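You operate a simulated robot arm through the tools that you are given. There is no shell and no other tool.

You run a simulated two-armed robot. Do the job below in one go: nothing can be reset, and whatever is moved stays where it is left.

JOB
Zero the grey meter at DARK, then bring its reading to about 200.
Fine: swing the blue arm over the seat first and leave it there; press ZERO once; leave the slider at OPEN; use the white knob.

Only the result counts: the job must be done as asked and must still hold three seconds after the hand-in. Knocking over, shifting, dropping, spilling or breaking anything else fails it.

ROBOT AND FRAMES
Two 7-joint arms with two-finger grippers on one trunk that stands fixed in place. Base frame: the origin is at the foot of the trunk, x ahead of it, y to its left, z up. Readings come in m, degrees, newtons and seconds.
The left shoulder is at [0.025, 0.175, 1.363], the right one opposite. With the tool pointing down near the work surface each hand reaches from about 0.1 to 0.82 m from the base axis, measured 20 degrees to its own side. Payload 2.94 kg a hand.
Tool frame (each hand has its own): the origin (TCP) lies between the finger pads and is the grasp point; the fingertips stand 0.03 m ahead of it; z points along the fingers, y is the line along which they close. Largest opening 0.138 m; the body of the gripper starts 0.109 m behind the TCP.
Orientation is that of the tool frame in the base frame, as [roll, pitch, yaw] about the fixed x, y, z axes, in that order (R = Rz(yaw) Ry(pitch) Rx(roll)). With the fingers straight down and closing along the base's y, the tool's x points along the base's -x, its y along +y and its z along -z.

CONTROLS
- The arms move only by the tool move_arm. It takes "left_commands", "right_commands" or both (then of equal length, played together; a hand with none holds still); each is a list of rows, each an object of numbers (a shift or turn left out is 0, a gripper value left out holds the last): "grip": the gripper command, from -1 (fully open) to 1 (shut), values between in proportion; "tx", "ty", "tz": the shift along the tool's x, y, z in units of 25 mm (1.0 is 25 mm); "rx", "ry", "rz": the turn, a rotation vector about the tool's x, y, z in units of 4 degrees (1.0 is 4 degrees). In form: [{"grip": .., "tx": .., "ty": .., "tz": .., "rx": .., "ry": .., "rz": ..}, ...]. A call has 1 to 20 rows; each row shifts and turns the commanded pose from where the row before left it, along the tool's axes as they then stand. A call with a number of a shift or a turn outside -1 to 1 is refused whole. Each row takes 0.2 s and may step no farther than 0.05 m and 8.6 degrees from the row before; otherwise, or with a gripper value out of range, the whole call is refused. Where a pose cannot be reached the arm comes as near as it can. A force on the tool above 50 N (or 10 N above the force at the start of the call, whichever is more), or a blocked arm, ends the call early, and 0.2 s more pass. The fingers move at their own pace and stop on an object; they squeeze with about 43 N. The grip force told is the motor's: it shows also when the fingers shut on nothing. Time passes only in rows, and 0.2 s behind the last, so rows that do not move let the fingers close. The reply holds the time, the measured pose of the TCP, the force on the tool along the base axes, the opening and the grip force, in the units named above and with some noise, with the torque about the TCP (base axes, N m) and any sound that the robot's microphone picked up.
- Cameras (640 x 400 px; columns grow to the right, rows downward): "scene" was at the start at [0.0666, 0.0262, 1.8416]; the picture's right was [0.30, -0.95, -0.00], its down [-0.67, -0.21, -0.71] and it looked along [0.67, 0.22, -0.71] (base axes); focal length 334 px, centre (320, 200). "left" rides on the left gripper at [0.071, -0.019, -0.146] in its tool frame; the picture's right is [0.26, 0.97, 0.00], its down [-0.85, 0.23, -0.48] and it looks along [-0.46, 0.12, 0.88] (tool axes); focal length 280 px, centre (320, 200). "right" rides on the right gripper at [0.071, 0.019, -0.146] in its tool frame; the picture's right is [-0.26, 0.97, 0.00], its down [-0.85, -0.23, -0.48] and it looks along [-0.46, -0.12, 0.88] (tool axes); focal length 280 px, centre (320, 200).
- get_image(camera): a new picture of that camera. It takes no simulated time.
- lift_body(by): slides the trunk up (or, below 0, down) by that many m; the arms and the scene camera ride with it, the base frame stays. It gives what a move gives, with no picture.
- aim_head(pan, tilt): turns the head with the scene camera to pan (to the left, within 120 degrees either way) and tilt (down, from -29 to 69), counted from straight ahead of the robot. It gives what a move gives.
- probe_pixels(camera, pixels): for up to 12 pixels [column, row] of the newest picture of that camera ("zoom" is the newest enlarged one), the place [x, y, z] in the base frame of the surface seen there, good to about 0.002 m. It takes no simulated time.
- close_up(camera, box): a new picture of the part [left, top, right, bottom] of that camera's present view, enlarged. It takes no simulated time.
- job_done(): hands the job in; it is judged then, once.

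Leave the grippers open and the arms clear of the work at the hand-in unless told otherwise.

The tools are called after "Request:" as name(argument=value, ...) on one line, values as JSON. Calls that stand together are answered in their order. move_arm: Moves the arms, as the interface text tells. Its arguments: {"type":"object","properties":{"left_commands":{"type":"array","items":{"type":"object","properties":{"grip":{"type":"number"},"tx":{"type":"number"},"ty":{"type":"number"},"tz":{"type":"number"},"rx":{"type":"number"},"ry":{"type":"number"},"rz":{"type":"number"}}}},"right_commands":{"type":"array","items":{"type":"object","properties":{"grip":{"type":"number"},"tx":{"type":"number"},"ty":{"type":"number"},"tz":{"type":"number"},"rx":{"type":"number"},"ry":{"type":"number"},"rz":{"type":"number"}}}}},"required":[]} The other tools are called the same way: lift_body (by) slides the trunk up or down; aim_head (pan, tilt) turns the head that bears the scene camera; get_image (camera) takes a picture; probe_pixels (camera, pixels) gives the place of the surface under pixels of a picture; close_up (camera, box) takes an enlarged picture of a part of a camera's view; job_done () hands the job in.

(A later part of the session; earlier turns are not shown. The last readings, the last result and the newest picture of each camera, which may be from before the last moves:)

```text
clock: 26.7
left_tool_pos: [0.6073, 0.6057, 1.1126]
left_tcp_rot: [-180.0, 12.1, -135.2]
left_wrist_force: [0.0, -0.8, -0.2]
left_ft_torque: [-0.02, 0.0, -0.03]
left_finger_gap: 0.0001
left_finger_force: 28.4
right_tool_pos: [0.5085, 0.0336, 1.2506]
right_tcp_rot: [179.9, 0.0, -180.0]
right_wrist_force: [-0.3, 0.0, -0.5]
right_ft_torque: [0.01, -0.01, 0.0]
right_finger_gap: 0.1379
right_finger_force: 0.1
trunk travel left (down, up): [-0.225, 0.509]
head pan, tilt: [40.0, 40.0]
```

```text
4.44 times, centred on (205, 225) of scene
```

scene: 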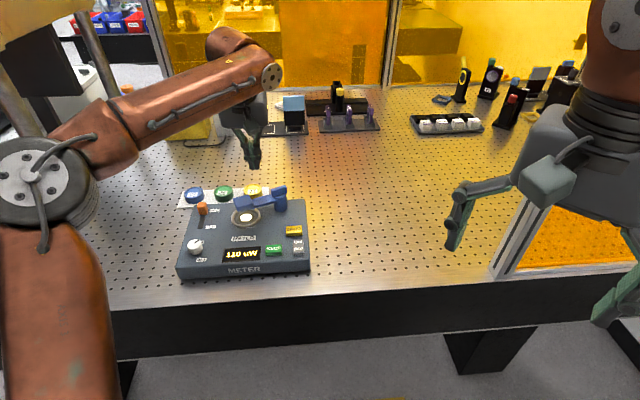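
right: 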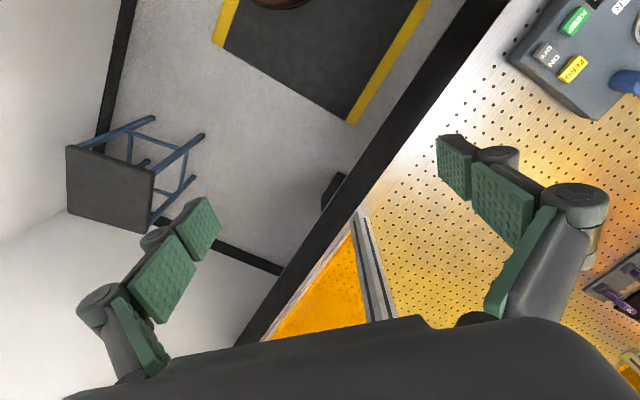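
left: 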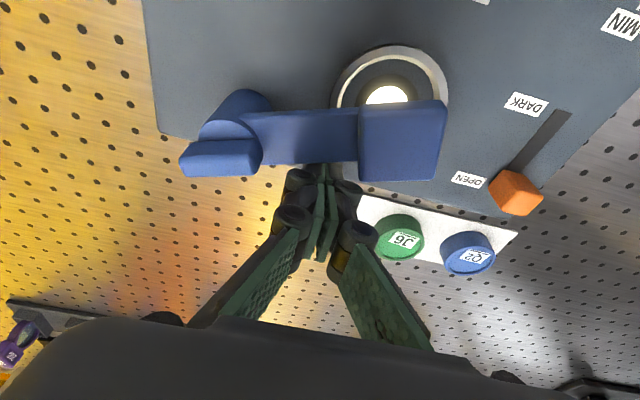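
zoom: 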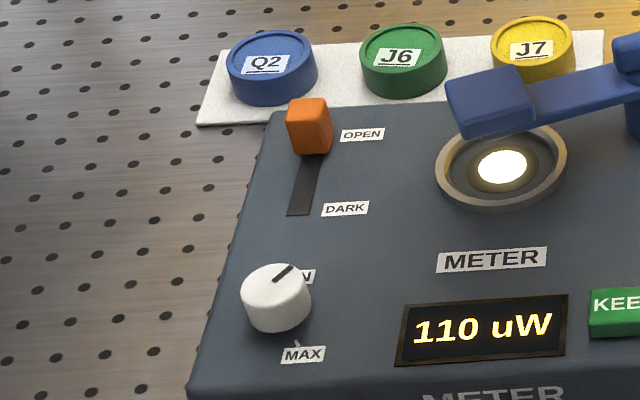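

Slider at b≈0.820, r≈-0.135; DARK label at b≈0.771. Before moving left I check how near the background objects (post at (95,55), box etc.) are to the arm.

Request:
probe_pixels(camera="scene", pixels=[[97, 55], [20, 110], [75, 90], [40, 60], [195, 130], [270, 128], [5, 130], [45, 180], [100, 140]])

Request:
aim_head(pan=60, tilt=35)

Request:
get_image(camera="scene")

```text
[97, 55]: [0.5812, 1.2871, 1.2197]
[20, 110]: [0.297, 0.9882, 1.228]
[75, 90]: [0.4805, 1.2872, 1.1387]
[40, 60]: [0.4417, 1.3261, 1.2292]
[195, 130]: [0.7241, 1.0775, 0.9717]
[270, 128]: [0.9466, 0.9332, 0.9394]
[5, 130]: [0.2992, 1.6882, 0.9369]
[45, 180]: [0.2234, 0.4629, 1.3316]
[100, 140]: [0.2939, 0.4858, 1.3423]
```

```text
clock: 27.5
left_tool_pos: [0.6079, 0.6072, 1.1113]
left_tcp_rot: [180.0, 12.1, -135.0]
left_wrist_force: [-0.1, 0.0, -0.4]
left_ft_torque: [-0.02, 0.01, -0.01]
left_finger_gap: 0.0001
left_finger_force: 28.3
right_tool_pos: [0.5095, 0.0346, 1.2514]
right_tcp_rot: [180.0, 0.0, -179.9]
right_wrist_force: [0.0, 0.9, -0.9]
right_ft_torque: [0.0, -0.06, -0.02]
right_finger_gap: 0.138
right_finger_force: 0.1
trunk travel left (down, up): [-0.225, 0.509]
head pan, tilt: [60.0, 35.0]
```

```text
taken
```

scene: 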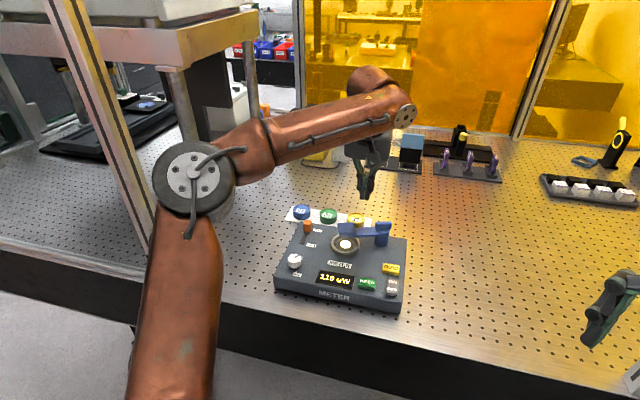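

The elbow is near an aluminium frame post at (110,130) in the picture; checking its position.

Request:
probe_pixels(camera="scene", pixels=[[85, 60], [105, 120], [140, 210], [182, 110], [250, 60], [195, 175], [170, 200], [230, 130]])

```text
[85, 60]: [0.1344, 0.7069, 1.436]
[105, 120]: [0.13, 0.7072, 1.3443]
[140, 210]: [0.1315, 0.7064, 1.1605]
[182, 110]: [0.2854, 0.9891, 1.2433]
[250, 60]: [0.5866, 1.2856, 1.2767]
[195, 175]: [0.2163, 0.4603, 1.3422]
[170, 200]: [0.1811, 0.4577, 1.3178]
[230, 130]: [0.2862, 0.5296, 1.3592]
```

The post is at (0.13,0.707), about 0.25 m from the elbow — fine but I'll watch it. Now translate left above the back of the slider.

Request:
move_arm(left_commands=[{"tx": 0.05, "ty": 0.91, "tz": -0.009}, {"tx": 0.05, "ty": 0.91, "tz": -0.009}, {"tx": 0.05, "ty": 0.91, "tz": -0.009}, {"tx": 0.05, "ty": 0.91, "tz": -0.009}, {"tx": 0.05, "ty": 0.91, "tz": -0.009}, {"tx": 0.05, "ty": 0.91, "tz": -0.009}])

Request:
get_image(camera="scene")

Request:
get_image(camera="left")

```text
clock: 28.9
left_tool_pos: [0.5031, 0.6978, 1.1086]
left_tcp_rot: [-179.9, 11.9, -135.1]
left_wrist_force: [-0.4, 0.1, 0.4]
left_ft_torque: [-0.02, 0.0, 0.01]
left_finger_gap: 0.0
left_finger_force: 28.2
right_tool_pos: [0.5096, 0.0337, 1.2508]
right_tcp_rot: [180.0, 0.0, -180.0]
right_wrist_force: [0.5, -0.1, -1.0]
right_ft_torque: [-0.05, 0.04, 0.02]
right_finger_gap: 0.1381
right_finger_force: 0.1
trunk travel left (down, up): [-0.225, 0.509]
head pan, tilt: [60.0, 35.0]
```

```text
taken
```

scene: 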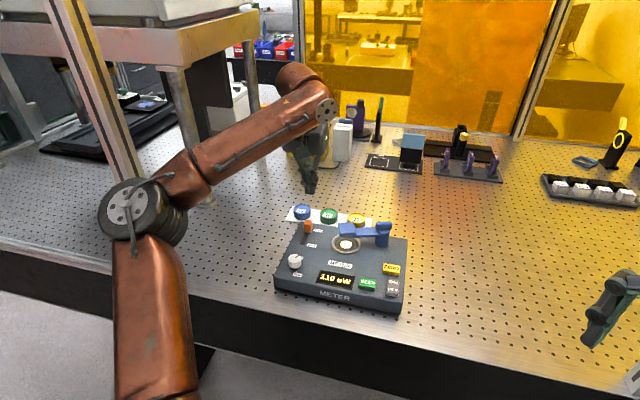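

```text
taken
```

left: 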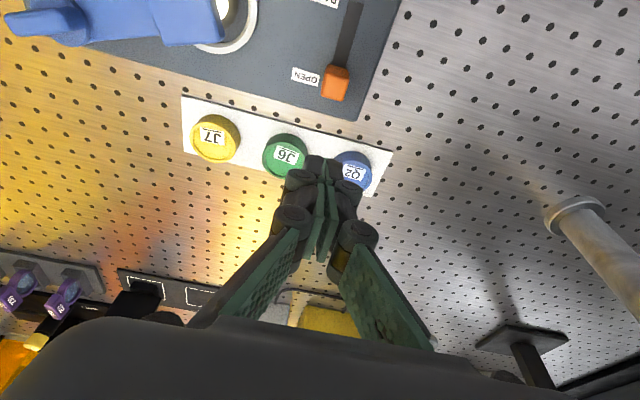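

Hand at b≈0.849, r≈-0.138, behind the slider. Descend so the tips are at z≈0.988 (Q2 cap top 0.96 is below).

Request:
move_arm(left_commands=[{"tx": 0.152, "tz": 0.714}, {"tx": 0.152, "tz": 0.714}, {"tx": 0.152, "tz": 0.714}, {"tx": 0.152, "tz": 0.714}, {"tx": 0.152, "tz": 0.714}])

Request:
close_up(camera="scene", box=[260, 160, 420, 320])

Request:
get_image(camera="left")

```text
clock: 30.1
left_tool_pos: [0.5034, 0.6986, 1.0181]
left_tcp_rot: [-180.0, 12.0, -135.0]
left_wrist_force: [-0.8, 0.0, 0.4]
left_ft_torque: [-0.03, 0.02, 0.0]
left_finger_gap: 0.0
left_finger_force: 28.0
right_tool_pos: [0.5096, 0.0355, 1.2513]
right_tcp_rot: [179.8, -0.2, 180.0]
right_wrist_force: [-0.1, 0.1, 0.1]
right_ft_torque: [-0.02, 0.0, 0.01]
right_finger_gap: 0.138
right_finger_force: 0.0
trunk travel left (down, up): [-0.225, 0.509]
head pan, tilt: [60.0, 35.0]
```

```text
2.50 times, centred on (340, 240) of scene
```

zoom: 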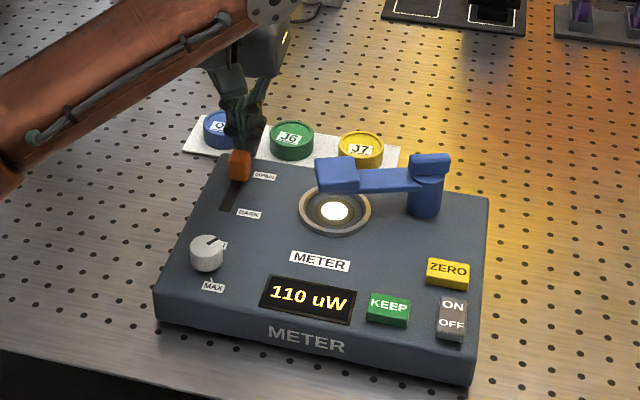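

```text
taken
```

left: 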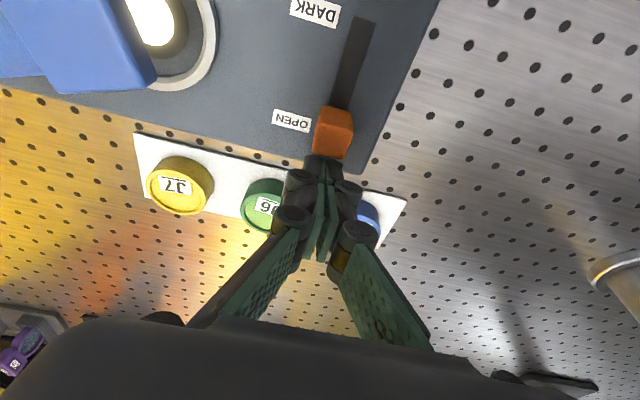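

Finger is right behind the slider (333,130). Push it frontward 0.04 m, then look.

Request:
move_arm(left_commands=[{"tx": 0.391, "tz": -0.083}, {"tx": 0.391, "tz": -0.083}, {"tx": 0.391, "tz": -0.083}, {"tx": 0.391, "tz": -0.083}])

Request:
close_up(camera="scene", box=[260, 160, 420, 320])

Request:
get_image(camera="left")

```text
clock: 31.1
left_tool_pos: [0.4755, 0.6704, 1.0188]
left_tcp_rot: [179.9, 12.0, -135.0]
left_wrist_force: [-0.5, -0.8, 1.0]
left_ft_torque: [0.01, 0.0, 0.03]
left_finger_gap: 0.0
left_finger_force: 28.4
right_tool_pos: [0.5091, 0.0336, 1.2507]
right_tcp_rot: [179.8, 0.0, -180.0]
right_wrist_force: [-0.4, -0.7, -0.6]
right_ft_torque: [0.0, -0.03, -0.02]
right_finger_gap: 0.1378
right_finger_force: 0.2
trunk travel left (down, up): [-0.225, 0.509]
head pan, tilt: [60.0, 35.0]
```

```text
2.50 times, centred on (340, 240) of scene
```

zoom: 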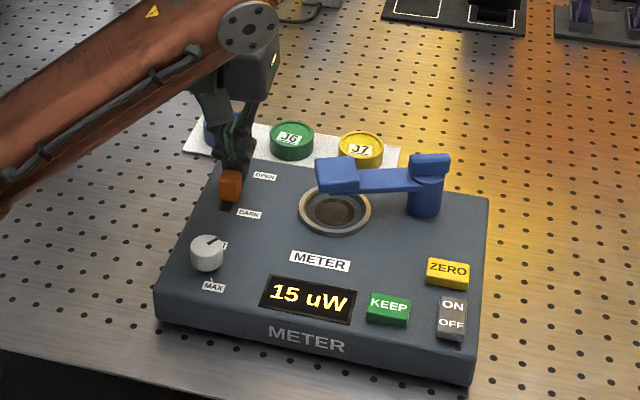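

```text
taken
```

left: 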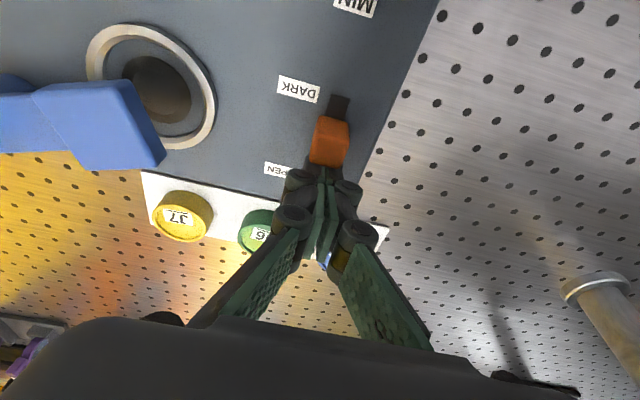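

The light is off, reading 15 uW; some slot remains visible ahead of the slider. Push 12 mm more in fine steps.

Request:
move_arm(left_commands=[{"tx": 0.157, "tz": -0.033}, {"tx": 0.157, "tz": -0.033}, {"tx": 0.157, "tz": -0.033}, {}])

Request:
close_up(camera="scene", box=[260, 160, 420, 320])

Request:
get_image(camera="left")

```text
clock: 32.1
left_tool_pos: [0.4683, 0.6612, 1.018]
left_tcp_rot: [-180.0, 12.0, -135.0]
left_wrist_force: [-0.7, 0.0, 0.0]
left_ft_torque: [-0.02, -0.01, 0.0]
left_finger_gap: 0.0
left_finger_force: 27.9
right_tool_pos: [0.5104, 0.0331, 1.2511]
right_tcp_rot: [180.0, 0.0, -180.0]
right_wrist_force: [0.7, 0.1, 1.0]
right_ft_torque: [-0.01, 0.01, 0.0]
right_finger_gap: 0.138
right_finger_force: 0.0
trunk travel left (down, up): [-0.225, 0.509]
head pan, tilt: [60.0, 35.0]
```

```text
2.50 times, centred on (340, 240) of scene
```

zoom: 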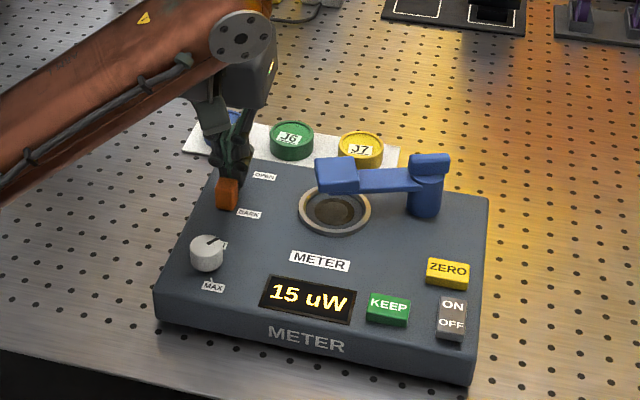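

```text
taken
```

left: 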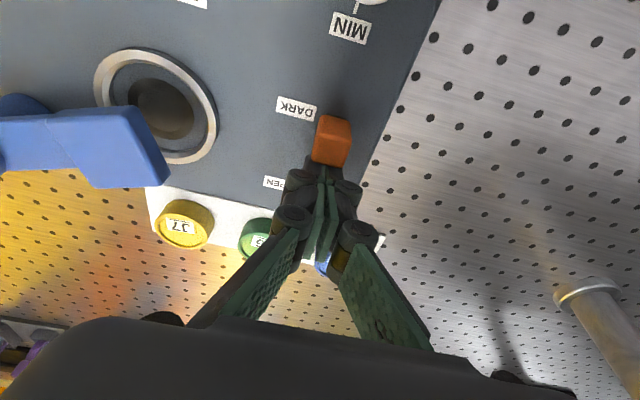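

Slider now covers the slot's front end; no push-back yet. Two more 2 mm steps.

Request:
move_arm(left_commands=[{"tx": 0.078, "tz": -0.017}, {"tx": 0.078, "tz": -0.017}, {}])

Request:
close_up(camera="scene", box=[290, 190, 350, 290])

Request:
close_up(camera="left", box=[250, 60, 410, 190])

```text
clock: 32.9
left_tool_pos: [0.466, 0.659, 1.0195]
left_tcp_rot: [-179.7, 12.1, -134.9]
left_wrist_force: [13.3, 12.0, 7.3]
left_ft_torque: [0.0, -0.17, -0.06]
left_finger_gap: 0.0061
left_finger_force: 28.4
right_tool_pos: [0.5105, 0.0354, 1.2508]
right_tcp_rot: [180.0, -0.1, 180.0]
right_wrist_force: [0.3, 0.9, -0.4]
right_ft_torque: [0.0, -0.02, -0.04]
right_finger_gap: 0.1377
right_finger_force: 0.1
trunk travel left (down, up): [-0.225, 0.509]
head pan, tilt: [60.0, 35.0]
```

```text
4.00 times, centred on (320, 240) of scene
```

zoom: 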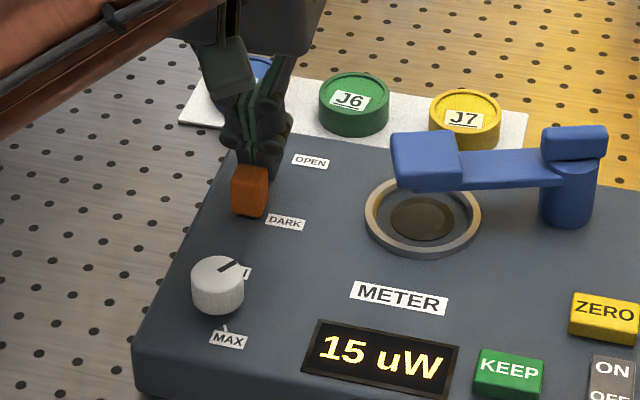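

```text
3.08 times, centred on (330, 125) of left
```

zoom: 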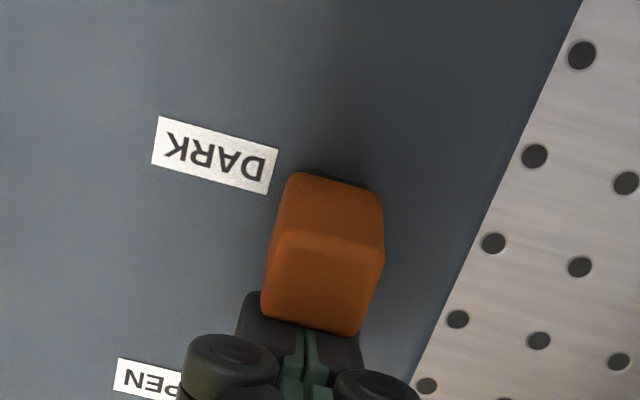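

The slider hit its stop at DARK (19 N). Reading 15 uW. Back off 12 mm and lift.

Request:
move_arm(left_commands=[{"tx": -0.235, "tz": 0.05}, {"tx": -0.235, "tz": 0.05}, {"tx": -0.15, "tz": -0.704}, {"tx": -0.15, "tz": -0.704}, {"tx": -0.15, "tz": -0.704}, {"tx": -0.15, "tz": -0.704}, {"tx": -0.15, "tz": -0.704}])

Request:
close_up(camera="scene", box=[260, 160, 420, 320])

Request:
get_image(camera="left")

```text
clock: 34.5
left_tool_pos: [0.4719, 0.6658, 1.1102]
left_tcp_rot: [180.0, 12.0, -135.0]
left_wrist_force: [-0.2, -0.1, -0.5]
left_ft_torque: [0.0, 0.05, 0.01]
left_finger_gap: 0.0
left_finger_force: 28.8
right_tool_pos: [0.509, 0.0335, 1.252]
right_tcp_rot: [179.9, 0.0, -179.9]
right_wrist_force: [0.2, -0.4, -0.3]
right_ft_torque: [0.07, -0.02, 0.01]
right_finger_gap: 0.1379
right_finger_force: 0.0
trunk travel left (down, up): [-0.225, 0.509]
head pan, tilt: [60.0, 35.0]
```

```text
2.50 times, centred on (340, 240) of scene
```

zoom: 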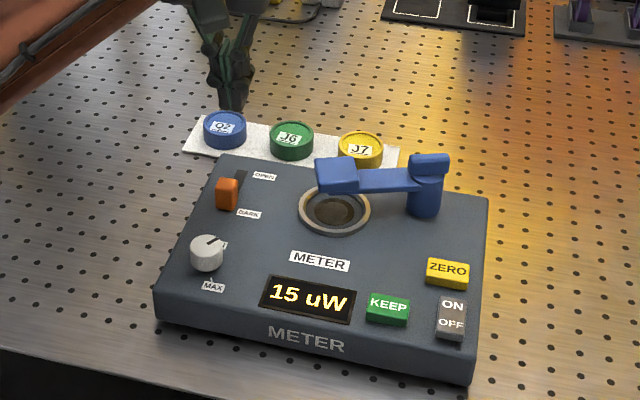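

```text
taken
```

left: 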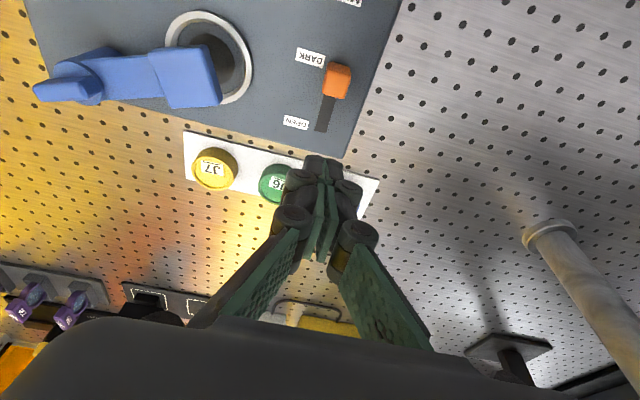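

The slider sits at DARK; the meter hasn't shifted. Refine the ZERO button's position.

Request:
close_up(camera="scene", box=[350, 240, 410, 310])

```text
5.71 times, centred on (380, 275) of scene
```

zoom: 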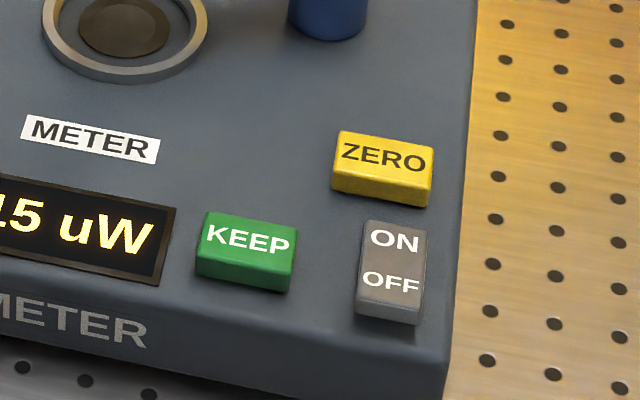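

Request:
probe_pixels(camera="zoom", pixels=[[340, 135], [432, 150], [430, 178], [336, 168], [385, 157], [395, 240], [392, 285], [248, 240], [393, 228], [418, 310]])

Request:
move_arm(left_commands=[{"ry": 1}, {"ry": 1}, {"ry": 1}])

```text
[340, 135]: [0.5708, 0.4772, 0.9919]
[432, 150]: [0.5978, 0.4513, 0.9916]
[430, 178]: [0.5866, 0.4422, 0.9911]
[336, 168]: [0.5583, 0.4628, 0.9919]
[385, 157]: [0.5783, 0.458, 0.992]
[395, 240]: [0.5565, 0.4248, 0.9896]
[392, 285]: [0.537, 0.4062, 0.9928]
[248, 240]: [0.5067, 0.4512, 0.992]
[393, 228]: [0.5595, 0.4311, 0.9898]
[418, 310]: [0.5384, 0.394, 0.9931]
```

```text
clock: 35.3
left_tool_pos: [0.4733, 0.6673, 1.1086]
left_tcp_rot: [-179.9, 0.0, -135.0]
left_wrist_force: [0.1, 0.2, 0.1]
left_ft_torque: [0.03, -0.01, 0.04]
left_finger_gap: 0.0002
left_finger_force: 28.6
right_tool_pos: [0.5097, 0.0337, 1.251]
right_tcp_rot: [179.8, -0.1, 180.0]
right_wrist_force: [-0.4, -0.3, 0.1]
right_ft_torque: [0.03, 0.01, 0.0]
right_finger_gap: 0.138
right_finger_force: 0.1
trunk travel left (down, up): [-0.225, 0.509]
head pan, tilt: [60.0, 35.0]
```

ZERO's top centre is at b≈0.733, r≈0.085, z≈0.992. Move above it at z≈1.11 (passing above the blue arm, tips 1.08 > 1.046).

Request:
move_arm(left_commands=[{"tx": 0.286, "ty": -0.889}, {"tx": 0.286, "ty": -0.889}, {"tx": 0.286, "ty": -0.889}, {"tx": 0.286, "ty": -0.889}, {"tx": 0.286, "ty": -0.889}, {"tx": 0.286, "ty": -0.889}, {"tx": 0.286, "ty": -0.889}, {"tx": 0.286, "ty": -0.889}, {"tx": 0.286, "ty": -0.889}, {"tx": 0.286, "ty": -0.889}])

Request:
get_image(camera="scene")

Request:
get_image(camera="left")

```text
clock: 37.5
left_tool_pos: [0.5807, 0.4585, 1.1111]
left_tcp_rot: [179.9, 0.0, -134.9]
left_wrist_force: [0.4, 0.1, -0.1]
left_ft_torque: [0.04, -0.01, 0.01]
left_finger_gap: 0.0
left_finger_force: 28.7
right_tool_pos: [0.5103, 0.0333, 1.2504]
right_tcp_rot: [179.9, -0.1, -179.9]
right_wrist_force: [-0.4, 0.1, -0.2]
right_ft_torque: [0.04, 0.03, -0.01]
right_finger_gap: 0.1377
right_finger_force: 0.0
trunk travel left (down, up): [-0.225, 0.509]
head pan, tilt: [60.0, 35.0]
```

```text
taken
```

scene: 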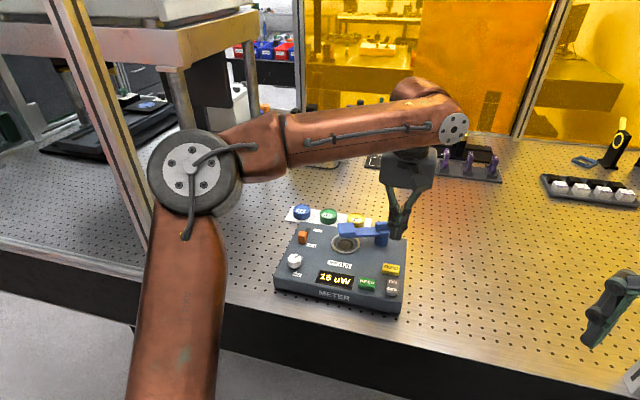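

```text
taken
```

left: 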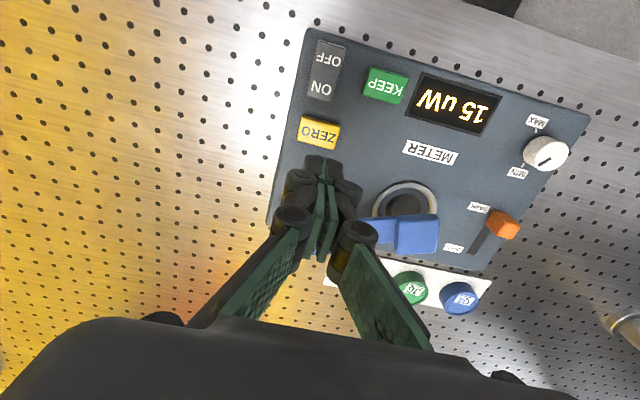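

Aligned over ZERO (b 0.735, r 0.086). Descend to tips ≈1.002, 10 mm above the button.

Request:
move_arm(left_commands=[{"tz": 0.79}, {"tz": 0.79}, {"tz": 0.79}, {"tz": 0.79}])

Request:
close_up(camera="scene", box=[270, 180, 430, 310])

Request:
close_up(camera="left", box=[240, 0, 560, 200])

```text
clock: 38.5
left_tool_pos: [0.58, 0.4599, 1.0289]
left_tcp_rot: [-180.0, 0.0, -134.9]
left_wrist_force: [0.5, -1.0, 0.4]
left_ft_torque: [-0.01, 0.0, 0.0]
left_finger_gap: 0.0001
left_finger_force: 28.6
right_tool_pos: [0.5098, 0.033, 1.2498]
right_tcp_rot: [179.9, -0.2, 180.0]
right_wrist_force: [0.6, 0.7, 0.4]
right_ft_torque: [-0.02, 0.0, -0.03]
right_finger_gap: 0.1383
right_finger_force: 0.0
trunk travel left (down, up): [-0.225, 0.509]
head pan, tilt: [60.0, 35.0]
```

```text
3.08 times, centred on (350, 245) of scene
```

zoom: 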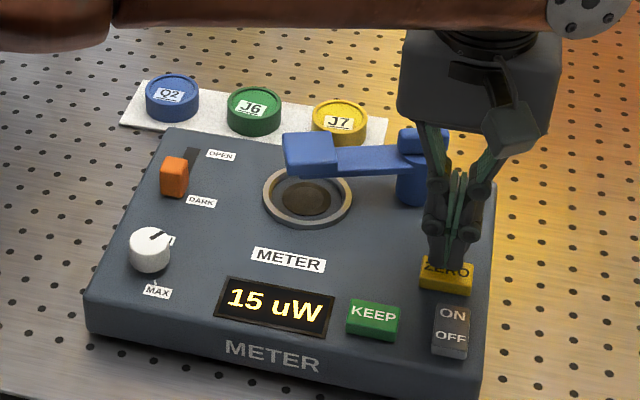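

```text
2.00 times, centred on (400, 100) of left
```

zoom: 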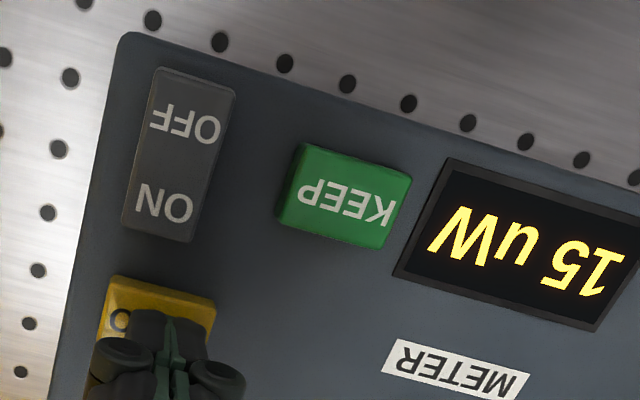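

Tips ~7 mm above ZERO. Press down gently in small steps.

Request:
move_arm(left_commands=[{"tz": 0.14}, {"tz": 0.14}, {"tz": 0.08}, {}])

Request:
close_up(camera="scene", box=[270, 180, 430, 310])

```text
clock: 39.5
left_tool_pos: [0.5812, 0.4611, 1.0202]
left_tcp_rot: [180.0, 0.0, -134.9]
left_wrist_force: [1.4, 0.1, 0.4]
left_ft_torque: [0.01, 0.0, 0.02]
left_finger_gap: 0.0
left_finger_force: 27.9
right_tool_pos: [0.5096, 0.0335, 1.2511]
right_tcp_rot: [179.9, 0.1, 180.0]
right_wrist_force: [-0.4, 0.3, 0.5]
right_ft_torque: [-0.01, -0.03, 0.01]
right_finger_gap: 0.1379
right_finger_force: 0.1
trunk travel left (down, up): [-0.225, 0.509]
head pan, tilt: [60.0, 35.0]
```

```text
3.08 times, centred on (350, 245) of scene
```

zoom: 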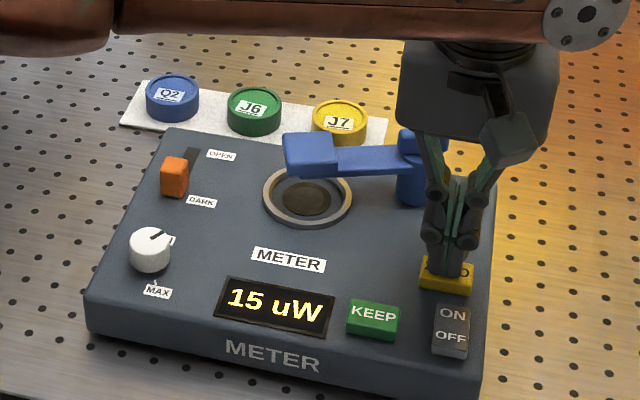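

No contact force yet; tips ≈0.990. Continue down 2 mm at a time.

Request:
move_arm(left_commands=[{"tz": 0.08}, {}])

Request:
close_up(camera="scene", box=[270, 180, 430, 310])

```text
clock: 40.1
left_tool_pos: [0.5796, 0.4587, 1.0203]
left_tcp_rot: [179.9, 0.0, -135.0]
left_wrist_force: [0.4, 0.2, 0.5]
left_ft_torque: [0.0, -0.01, 0.02]
left_finger_gap: 0.0061
left_finger_force: 28.5
right_tool_pos: [0.5097, 0.0331, 1.2506]
right_tcp_rot: [179.9, 0.0, -180.0]
right_wrist_force: [0.9, -0.2, -0.5]
right_ft_torque: [0.02, -0.01, -0.01]
right_finger_gap: 0.1379
right_finger_force: 0.0
trunk travel left (down, up): [-0.225, 0.509]
head pan, tilt: [60.0, 35.0]
```

```text
3.08 times, centred on (350, 245) of scene
```

zoom: 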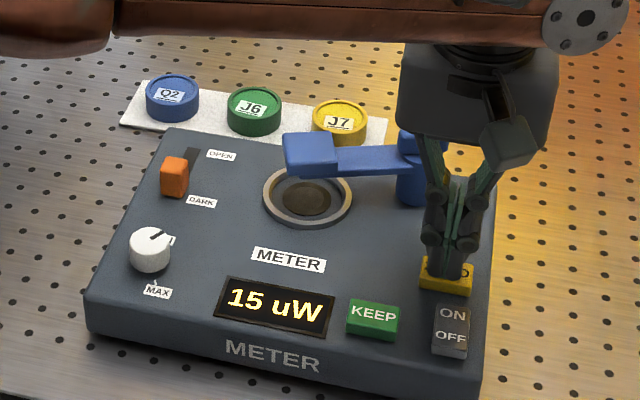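

The finger gap reads 6 mm (fingertips feel contact) but force is still ~0 and display 15. Continue down.

Request:
move_arm(left_commands=[{"tz": 0.08}, {}])

Request:
close_up(camera="scene", box=[270, 180, 430, 310])

```text
clock: 40.7
left_tool_pos: [0.5804, 0.4599, 1.0169]
left_tcp_rot: [-180.0, 0.0, -135.0]
left_wrist_force: [0.3, 0.5, 1.3]
left_ft_torque: [-0.01, 0.0, -0.04]
left_finger_gap: 0.0064
left_finger_force: 28.5
right_tool_pos: [0.5095, 0.0341, 1.2511]
right_tcp_rot: [179.9, 0.1, 179.9]
right_wrist_force: [0.1, -0.5, -0.3]
right_ft_torque: [0.02, -0.02, -0.01]
right_finger_gap: 0.1379
right_finger_force: 0.0
trunk travel left (down, up): [-0.225, 0.509]
head pan, tilt: [60.0, 35.0]
```

```text
3.08 times, centred on (350, 245) of scene
```

zoom: 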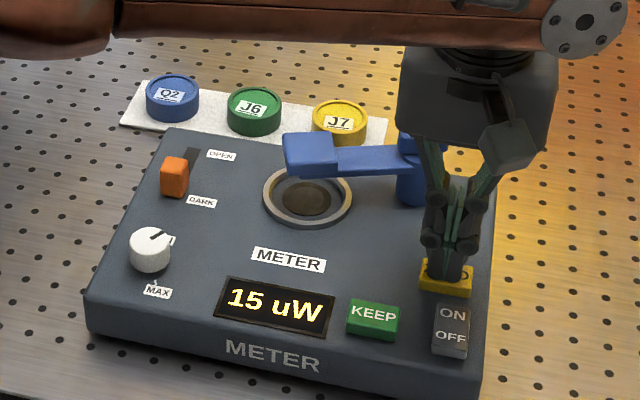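

Force rising slightly (1.3 N). Continue 2 mm.

Request:
move_arm(left_commands=[{"tz": 0.08}, {}])

Request:
close_up(camera="scene", box=[270, 180, 430, 310])

```text
clock: 41.3
left_tool_pos: [0.5803, 0.4596, 1.0156]
left_tcp_rot: [-180.0, 0.0, -135.0]
left_wrist_force: [0.2, 0.8, 2.7]
left_ft_torque: [0.02, 0.02, -0.01]
left_finger_gap: 0.0061
left_finger_force: 28.2
right_tool_pos: [0.509, 0.0334, 1.2506]
right_tcp_rot: [179.9, 0.0, -179.9]
right_wrist_force: [0.2, 1.1, 0.2]
right_ft_torque: [0.0, 0.01, -0.01]
right_finger_gap: 0.1379
right_finger_force: 0.0
trunk travel left (down, up): [-0.225, 0.509]
head pan, tilt: [60.0, 35.0]
heard: click
```

```text
3.08 times, centred on (350, 245) of scene
```

zoom: 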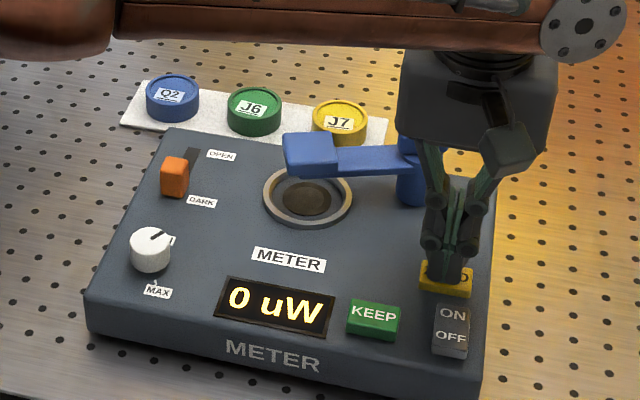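

Click heard and the display shows 0 uW. Lift straight up, 0.095 m.

Request:
move_arm(left_commands=[{"tz": -0.76}, {"tz": -0.76}, {"tz": -0.76}, {"tz": -0.76}, {"tz": -0.76}])

Request:
close_up(camera="scene", box=[270, 180, 430, 310])

```text
clock: 42.5
left_tool_pos: [0.5799, 0.4589, 1.1099]
left_tcp_rot: [179.9, 0.0, -135.0]
left_wrist_force: [-0.8, -0.3, 0.2]
left_ft_torque: [-0.05, -0.01, 0.0]
left_finger_gap: 0.0001
left_finger_force: 27.7
right_tool_pos: [0.5088, 0.0325, 1.2517]
right_tcp_rot: [179.9, 0.0, 180.0]
right_wrist_force: [0.7, -0.1, 0.2]
right_ft_torque: [0.06, 0.03, 0.0]
right_finger_gap: 0.1382
right_finger_force: 0.0
trunk travel left (down, up): [-0.225, 0.509]
head pan, tilt: [60.0, 35.0]
```

```text
3.08 times, centred on (350, 245) of scene
```

zoom: 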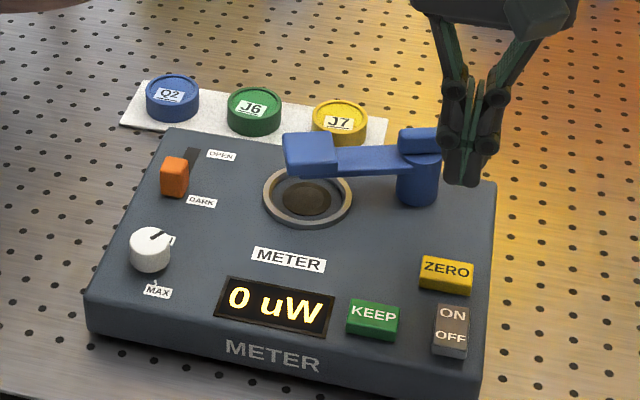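

Zero holds at 0. Next: the slider back to OPEN; I need a push from its front side. Measure slider and knob now.

Request:
probe_pixels(camera="zoom", pixels=[[174, 165], [163, 162], [186, 163], [173, 188], [190, 155], [150, 238], [133, 245], [170, 243], [150, 265], [148, 229], [310, 155], [420, 140]])

Request:
close_up(camera="scene", box=[280, 215, 340, 285])

```text
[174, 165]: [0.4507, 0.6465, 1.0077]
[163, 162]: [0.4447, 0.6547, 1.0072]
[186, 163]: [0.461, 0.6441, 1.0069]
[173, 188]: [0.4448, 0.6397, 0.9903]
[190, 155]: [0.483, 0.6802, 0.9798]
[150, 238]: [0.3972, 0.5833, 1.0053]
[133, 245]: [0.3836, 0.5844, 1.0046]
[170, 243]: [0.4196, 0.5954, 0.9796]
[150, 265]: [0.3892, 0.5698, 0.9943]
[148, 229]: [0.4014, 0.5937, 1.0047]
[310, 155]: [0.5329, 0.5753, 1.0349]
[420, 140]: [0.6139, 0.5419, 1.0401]
```

```text
5.71 times, centred on (310, 250) of scene
```

zoom: 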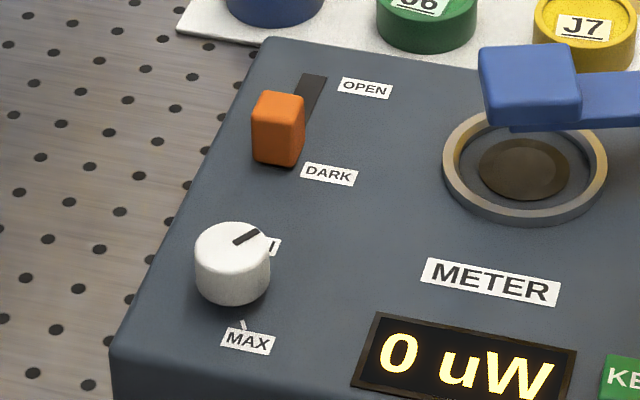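

Slider at DARK: centre b≈0.776, front face b≈0.767, r≈-0.138. Move the hand above the spot in front of it (b≈0.740, r≈-0.138), at safe height.

Request:
move_arm(left_commands=[{"tx": -0.022, "ty": 0.894}, {"tx": -0.022, "ty": 0.894}, {"tx": -0.022, "ty": 0.894}, {"tx": -0.022, "ty": 0.894}, {"tx": -0.022, "ty": 0.894}, {"tx": -0.022, "ty": 0.894}, {"tx": -0.022, "ty": 0.894}, {"tx": -0.022, "ty": 0.894}, {"tx": -0.022, "ty": 0.894}, {"tx": -0.022, "ty": 0.894}])

Request:
get_image(camera="scene")

Request:
get_image(camera="left")

```text
clock: 44.7
left_tool_pos: [0.4253, 0.6233, 1.1105]
left_tcp_rot: [179.9, -0.1, -135.1]
left_wrist_force: [1.2, 0.2, -0.3]
left_ft_torque: [0.0, 0.04, 0.02]
left_finger_gap: 0.0
left_finger_force: 28.8
right_tool_pos: [0.509, 0.0346, 1.2508]
right_tcp_rot: [-179.9, -0.2, -179.9]
right_wrist_force: [0.9, -0.2, -0.2]
right_ft_torque: [-0.03, 0.0, -0.02]
right_finger_gap: 0.1378
right_finger_force: 0.0
trunk travel left (down, up): [-0.225, 0.509]
head pan, tilt: [60.0, 35.0]
```

```text
taken
```

scene: 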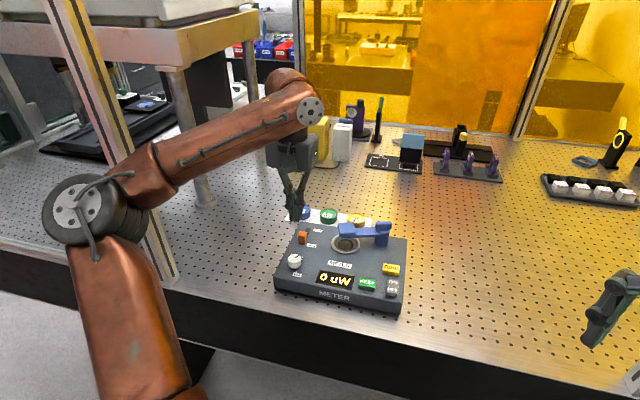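

```text
taken
```

left: 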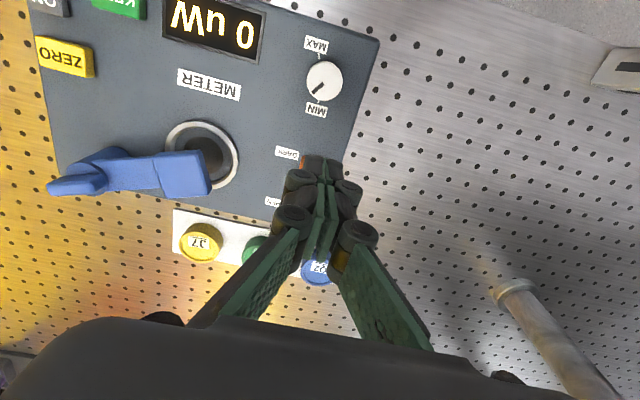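

The elbow (75,205) appears nearer the post; checking the clearance.

Request:
probe_pixels(camera="scene", pixels=[[75, 205], [60, 190], [135, 210], [150, 170], [165, 260], [100, 110], [148, 232], [290, 200]])

Request:
close_up(camera="left", box=[260, 20, 400, 200])

```text
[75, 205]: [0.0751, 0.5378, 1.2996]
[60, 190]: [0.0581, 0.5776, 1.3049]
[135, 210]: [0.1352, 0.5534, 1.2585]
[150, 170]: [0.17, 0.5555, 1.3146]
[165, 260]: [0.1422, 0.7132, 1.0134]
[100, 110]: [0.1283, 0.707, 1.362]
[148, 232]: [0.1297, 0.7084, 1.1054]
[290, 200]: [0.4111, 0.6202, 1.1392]
```

```text
2.22 times, centred on (330, 110) of left
```

zoom: 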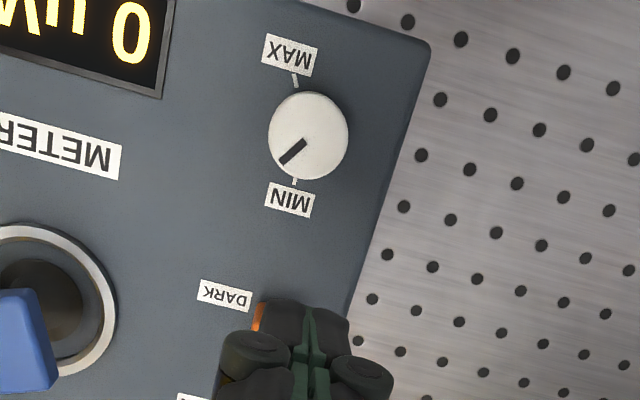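

I want a clearer look at the elbow vs the post before going on.

Request:
aim_head(pan=80, tilt=25)

Request:
get_image(camera="scene")

```text
clock: 45.5
left_tool_pos: [0.4252, 0.6221, 1.1097]
left_tcp_rot: [-179.9, 0.0, -135.0]
left_wrist_force: [0.5, 0.0, 0.0]
left_ft_torque: [-0.01, 0.0, -0.02]
left_finger_gap: 0.0001
left_finger_force: 28.6
right_tool_pos: [0.5098, 0.034, 1.2504]
right_tcp_rot: [179.9, -0.1, -179.9]
right_wrist_force: [-0.1, 0.2, -0.6]
right_ft_torque: [-0.02, 0.0, 0.01]
right_finger_gap: 0.1382
right_finger_force: 0.1
trunk travel left (down, up): [-0.225, 0.509]
head pan, tilt: [80.0, 25.0]
```

```text
taken
```

scene: 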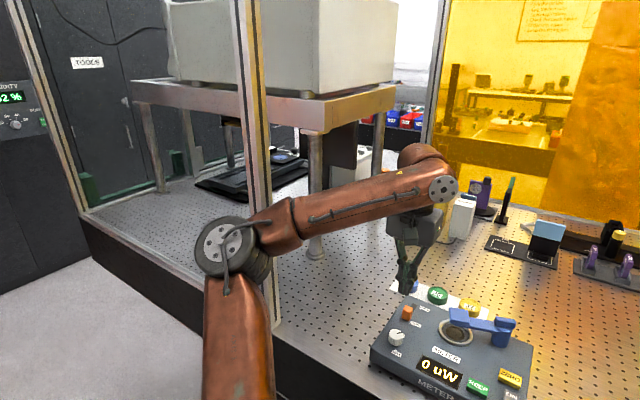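

Request:
probe_pixels(camera="scene", pixels=[[215, 235], [240, 240], [225, 265], [262, 262], [258, 235], [270, 225], [255, 130], [50, 100], [270, 290], [150, 100], [245, 275], [290, 215]])

```text
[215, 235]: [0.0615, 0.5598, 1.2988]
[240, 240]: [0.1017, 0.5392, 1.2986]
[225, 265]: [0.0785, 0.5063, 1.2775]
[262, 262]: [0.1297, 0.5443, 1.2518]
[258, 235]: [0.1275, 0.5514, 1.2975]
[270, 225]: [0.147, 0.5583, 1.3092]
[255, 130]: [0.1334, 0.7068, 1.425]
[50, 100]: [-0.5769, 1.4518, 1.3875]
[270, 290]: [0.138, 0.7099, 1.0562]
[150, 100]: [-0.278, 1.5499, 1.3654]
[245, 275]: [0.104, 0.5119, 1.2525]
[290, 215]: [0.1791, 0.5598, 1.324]
```

The elbow's left edge is about 6 cm from the post, so I must watch it. Pushing the slider outward only straightens the arm. Descend in two stages in front of the slider, first 0.045 m.

Request:
move_arm(left_commands=[{"tz": 0.6}, {"tz": 0.6}, {"tz": 0.6}])

Request:
get_image(camera="scene")

```text
clock: 46.3
left_tool_pos: [0.4254, 0.6214, 1.0661]
left_tcp_rot: [-179.9, -0.1, -134.9]
left_wrist_force: [-0.3, -0.7, 0.3]
left_ft_torque: [-0.03, -0.01, 0.01]
left_finger_gap: 0.0
left_finger_force: 28.7
right_tool_pos: [0.5104, 0.0324, 1.2515]
right_tcp_rot: [179.9, 0.0, 180.0]
right_wrist_force: [-0.5, -0.1, 0.1]
right_ft_torque: [0.0, 0.05, -0.01]
right_finger_gap: 0.1381
right_finger_force: 0.1
trunk travel left (down, up): [-0.225, 0.509]
head pan, tilt: [80.0, 25.0]
```

```text
taken
```

scene: 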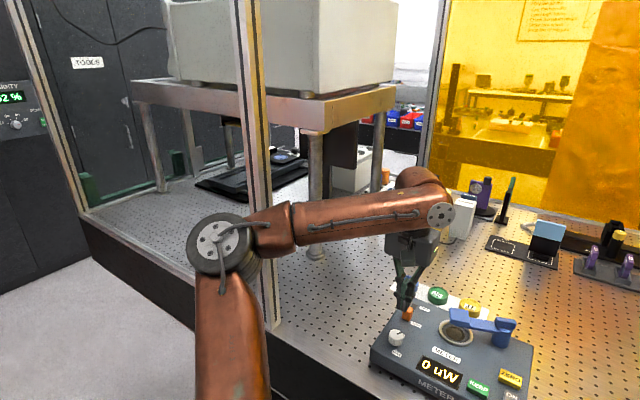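

Request:
probe_pixels(camera="scene", pixels=[[205, 235], [232, 240], [218, 262], [252, 255], [235, 280], [250, 275]])

```text
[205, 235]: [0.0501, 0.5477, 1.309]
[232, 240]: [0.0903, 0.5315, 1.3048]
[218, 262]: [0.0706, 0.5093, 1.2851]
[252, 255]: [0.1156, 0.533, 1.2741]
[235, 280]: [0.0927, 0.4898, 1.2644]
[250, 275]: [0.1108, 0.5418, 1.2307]
```

Elbow moved slightly away from the post as the hand descended. Continue down to tips ≈0.988.

Request:
move_arm(left_commands=[{"tz": 0.64}, {"tz": 0.64}, {"tz": 0.62}])

Request:
aim_head(pan=65, tilt=35)

Request:
get_image(camera="scene")

Request:
get_image(camera="left")

```text
clock: 47.1
left_tool_pos: [0.4257, 0.6228, 1.018]
left_tcp_rot: [-180.0, 0.0, -135.0]
left_wrist_force: [0.3, -0.6, -0.1]
left_ft_torque: [0.01, 0.06, -0.03]
left_finger_gap: 0.0
left_finger_force: 28.4
right_tool_pos: [0.5102, 0.0357, 1.2518]
right_tcp_rot: [179.9, -0.1, -179.9]
right_wrist_force: [0.7, -0.4, -0.1]
right_ft_torque: [0.02, 0.0, -0.03]
right_finger_gap: 0.1379
right_finger_force: 0.0
trunk travel left (down, up): [-0.225, 0.509]
head pan, tilt: [80.0, 25.0]
```

```text
clock: 47.9
left_tool_pos: [0.4251, 0.6229, 1.017]
left_tcp_rot: [-179.9, 0.0, -135.0]
left_wrist_force: [1.2, -0.9, -0.6]
left_ft_torque: [-0.03, 0.04, 0.03]
left_finger_gap: 0.0
left_finger_force: 28.1
right_tool_pos: [0.5089, 0.0346, 1.2521]
right_tcp_rot: [179.9, 0.0, 180.0]
right_wrist_force: [-0.5, 0.1, 0.1]
right_ft_torque: [-0.03, -0.01, 0.01]
right_finger_gap: 0.1379
right_finger_force: 0.1
trunk travel left (down, up): [-0.225, 0.509]
head pan, tilt: [65.0, 35.0]
```

```text
taken
```

scene: 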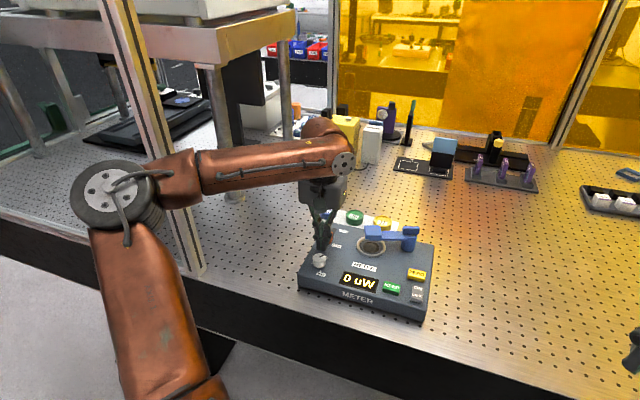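

```text
taken
```

left: 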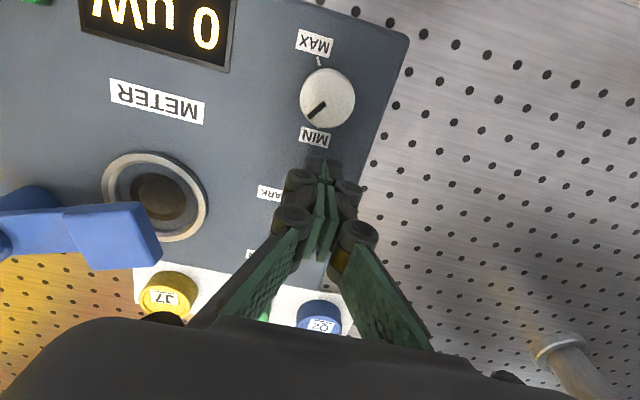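

Fingers are in front of the slider, clear of the knob. Push backward 0.05 m, then finer.

Request:
move_arm(left_commands=[{"tx": -0.4, "ty": -0.02}, {"tx": -0.4, "ty": -0.02}, {"tx": -0.4, "ty": -0.02}, {"tx": -0.4, "ty": -0.02}, {"tx": -0.4, "ty": -0.02}])

Request:
close_up(camera="scene", box=[280, 190, 450, 320])

Request:
get_image(camera="left")

```text
clock: 49.1
left_tool_pos: [0.4637, 0.6572, 1.0166]
left_tcp_rot: [180.0, -0.1, -134.9]
left_wrist_force: [-0.3, -0.4, -0.2]
left_ft_torque: [0.01, 0.02, -0.01]
left_finger_gap: 0.0
left_finger_force: 28.7
right_tool_pos: [0.5083, 0.035, 1.2503]
right_tcp_rot: [179.8, -0.1, -180.0]
right_wrist_force: [0.3, 0.3, -0.6]
right_ft_torque: [0.02, 0.02, -0.01]
right_finger_gap: 0.1378
right_finger_force: 0.1
trunk travel left (down, up): [-0.225, 0.509]
head pan, tilt: [65.0, 35.0]
```

```text
3.08 times, centred on (365, 255) of scene
```

zoom: 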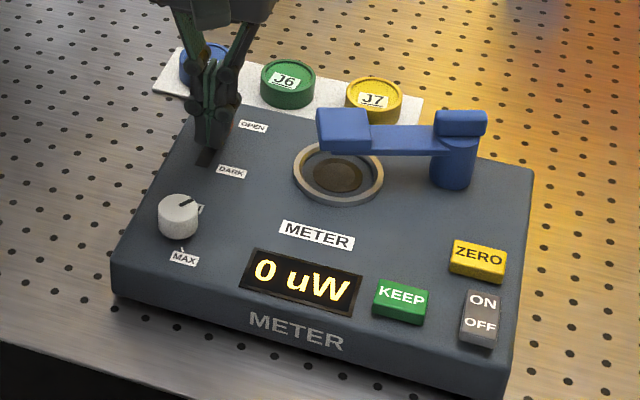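

```text
taken
```

left: 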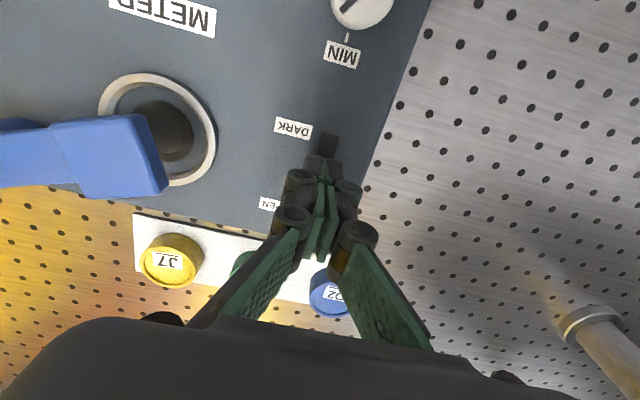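

b=0.793 now; the slot shows behind the fingers. Continue with 2 mm steps.

Request:
move_arm(left_commands=[{"tx": -0.08}, {"tx": -0.08}, {"tx": -0.08}, {}])

Request:
close_up(camera="scene", box=[280, 190, 450, 320])

```text
clock: 50.1
left_tool_pos: [0.4672, 0.6599, 1.0174]
left_tcp_rot: [-180.0, 0.0, -135.0]
left_wrist_force: [0.8, 0.5, -0.3]
left_ft_torque: [-0.02, 0.06, 0.0]
left_finger_gap: 0.0
left_finger_force: 28.4
right_tool_pos: [0.5088, 0.033, 1.2519]
right_tcp_rot: [179.9, 0.0, 180.0]
right_wrist_force: [0.3, -0.7, 0.2]
right_ft_torque: [-0.02, -0.02, -0.01]
right_finger_gap: 0.138
right_finger_force: 0.1
trunk travel left (down, up): [-0.225, 0.509]
head pan, tilt: [65.0, 35.0]
```

```text
3.08 times, centred on (365, 255) of scene
```

zoom: 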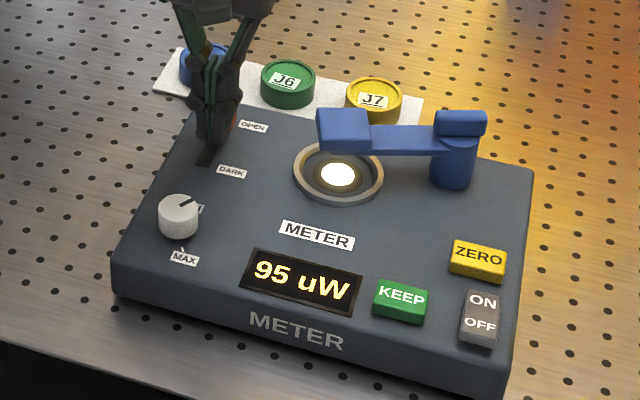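

The light is on again and it reads 95 uW. Continue in 2 mm steps until the stop is felt.

Request:
move_arm(left_commands=[{"tx": -0.08}, {"tx": -0.06}, {}])

Request:
get_image(camera="left")

```text
clock: 50.9
left_tool_pos: [0.4686, 0.6631, 1.0182]
left_tcp_rot: [-179.9, 0.0, -135.0]
left_wrist_force: [-0.1, 0.3, -0.2]
left_ft_torque: [-0.03, 0.01, 0.0]
left_finger_gap: 0.0
left_finger_force: 28.3
right_tool_pos: [0.5087, 0.034, 1.2522]
right_tcp_rot: [179.9, 0.0, -180.0]
right_wrist_force: [0.2, -0.3, 0.2]
right_ft_torque: [0.01, -0.01, -0.01]
right_finger_gap: 0.1382
right_finger_force: 0.1
trunk travel left (down, up): [-0.225, 0.509]
head pan, tilt: [65.0, 35.0]
```

```text
taken
```

left: 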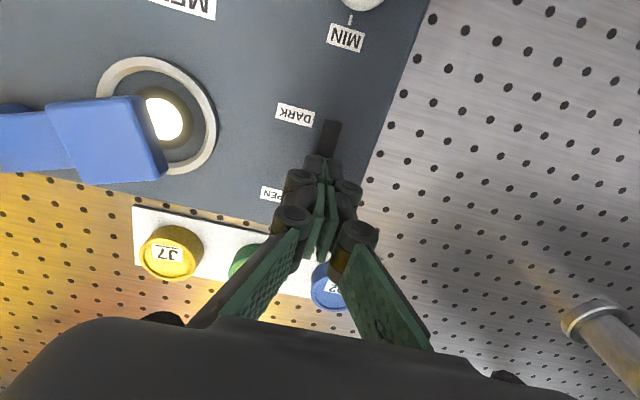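

b=0.800, no force yet. Two more small steps.

Request:
move_arm(left_commands=[{"tx": -0.08}, {}])

Request:
move_arm(left_commands=[{"tx": -0.06}, {}])

```text
clock: 51.5
left_tool_pos: [0.4698, 0.6625, 1.0178]
left_tcp_rot: [-180.0, -0.1, -134.9]
left_wrist_force: [-4.9, -6.1, -2.2]
left_ft_torque: [-0.14, 0.1, 0.02]
left_finger_gap: 0.0062
left_finger_force: 28.0
right_tool_pos: [0.5091, 0.0326, 1.2515]
right_tcp_rot: [179.8, 0.0, -180.0]
right_wrist_force: [0.0, -0.2, -0.5]
right_ft_torque: [-0.02, 0.04, 0.0]
right_finger_gap: 0.138
right_finger_force: 0.0
trunk travel left (down, up): [-0.225, 0.509]
head pan, tilt: [65.0, 35.0]
```

```text
clock: 52.1
left_tool_pos: [0.47, 0.6637, 1.0168]
left_tcp_rot: [179.9, -0.3, -135.0]
left_wrist_force: [-14.0, -16.3, -8.1]
left_ft_torque: [-0.37, 0.31, 0.0]
left_finger_gap: 0.0057
left_finger_force: 28.1
right_tool_pos: [0.5089, 0.0327, 1.251]
right_tcp_rot: [179.8, 0.1, 179.9]
right_wrist_force: [0.2, 0.2, 0.2]
right_ft_torque: [-0.02, 0.01, -0.01]
right_finger_gap: 0.1376
right_finger_force: 0.1
trunk travel left (down, up): [-0.225, 0.509]
head pan, tilt: [65.0, 35.0]
```

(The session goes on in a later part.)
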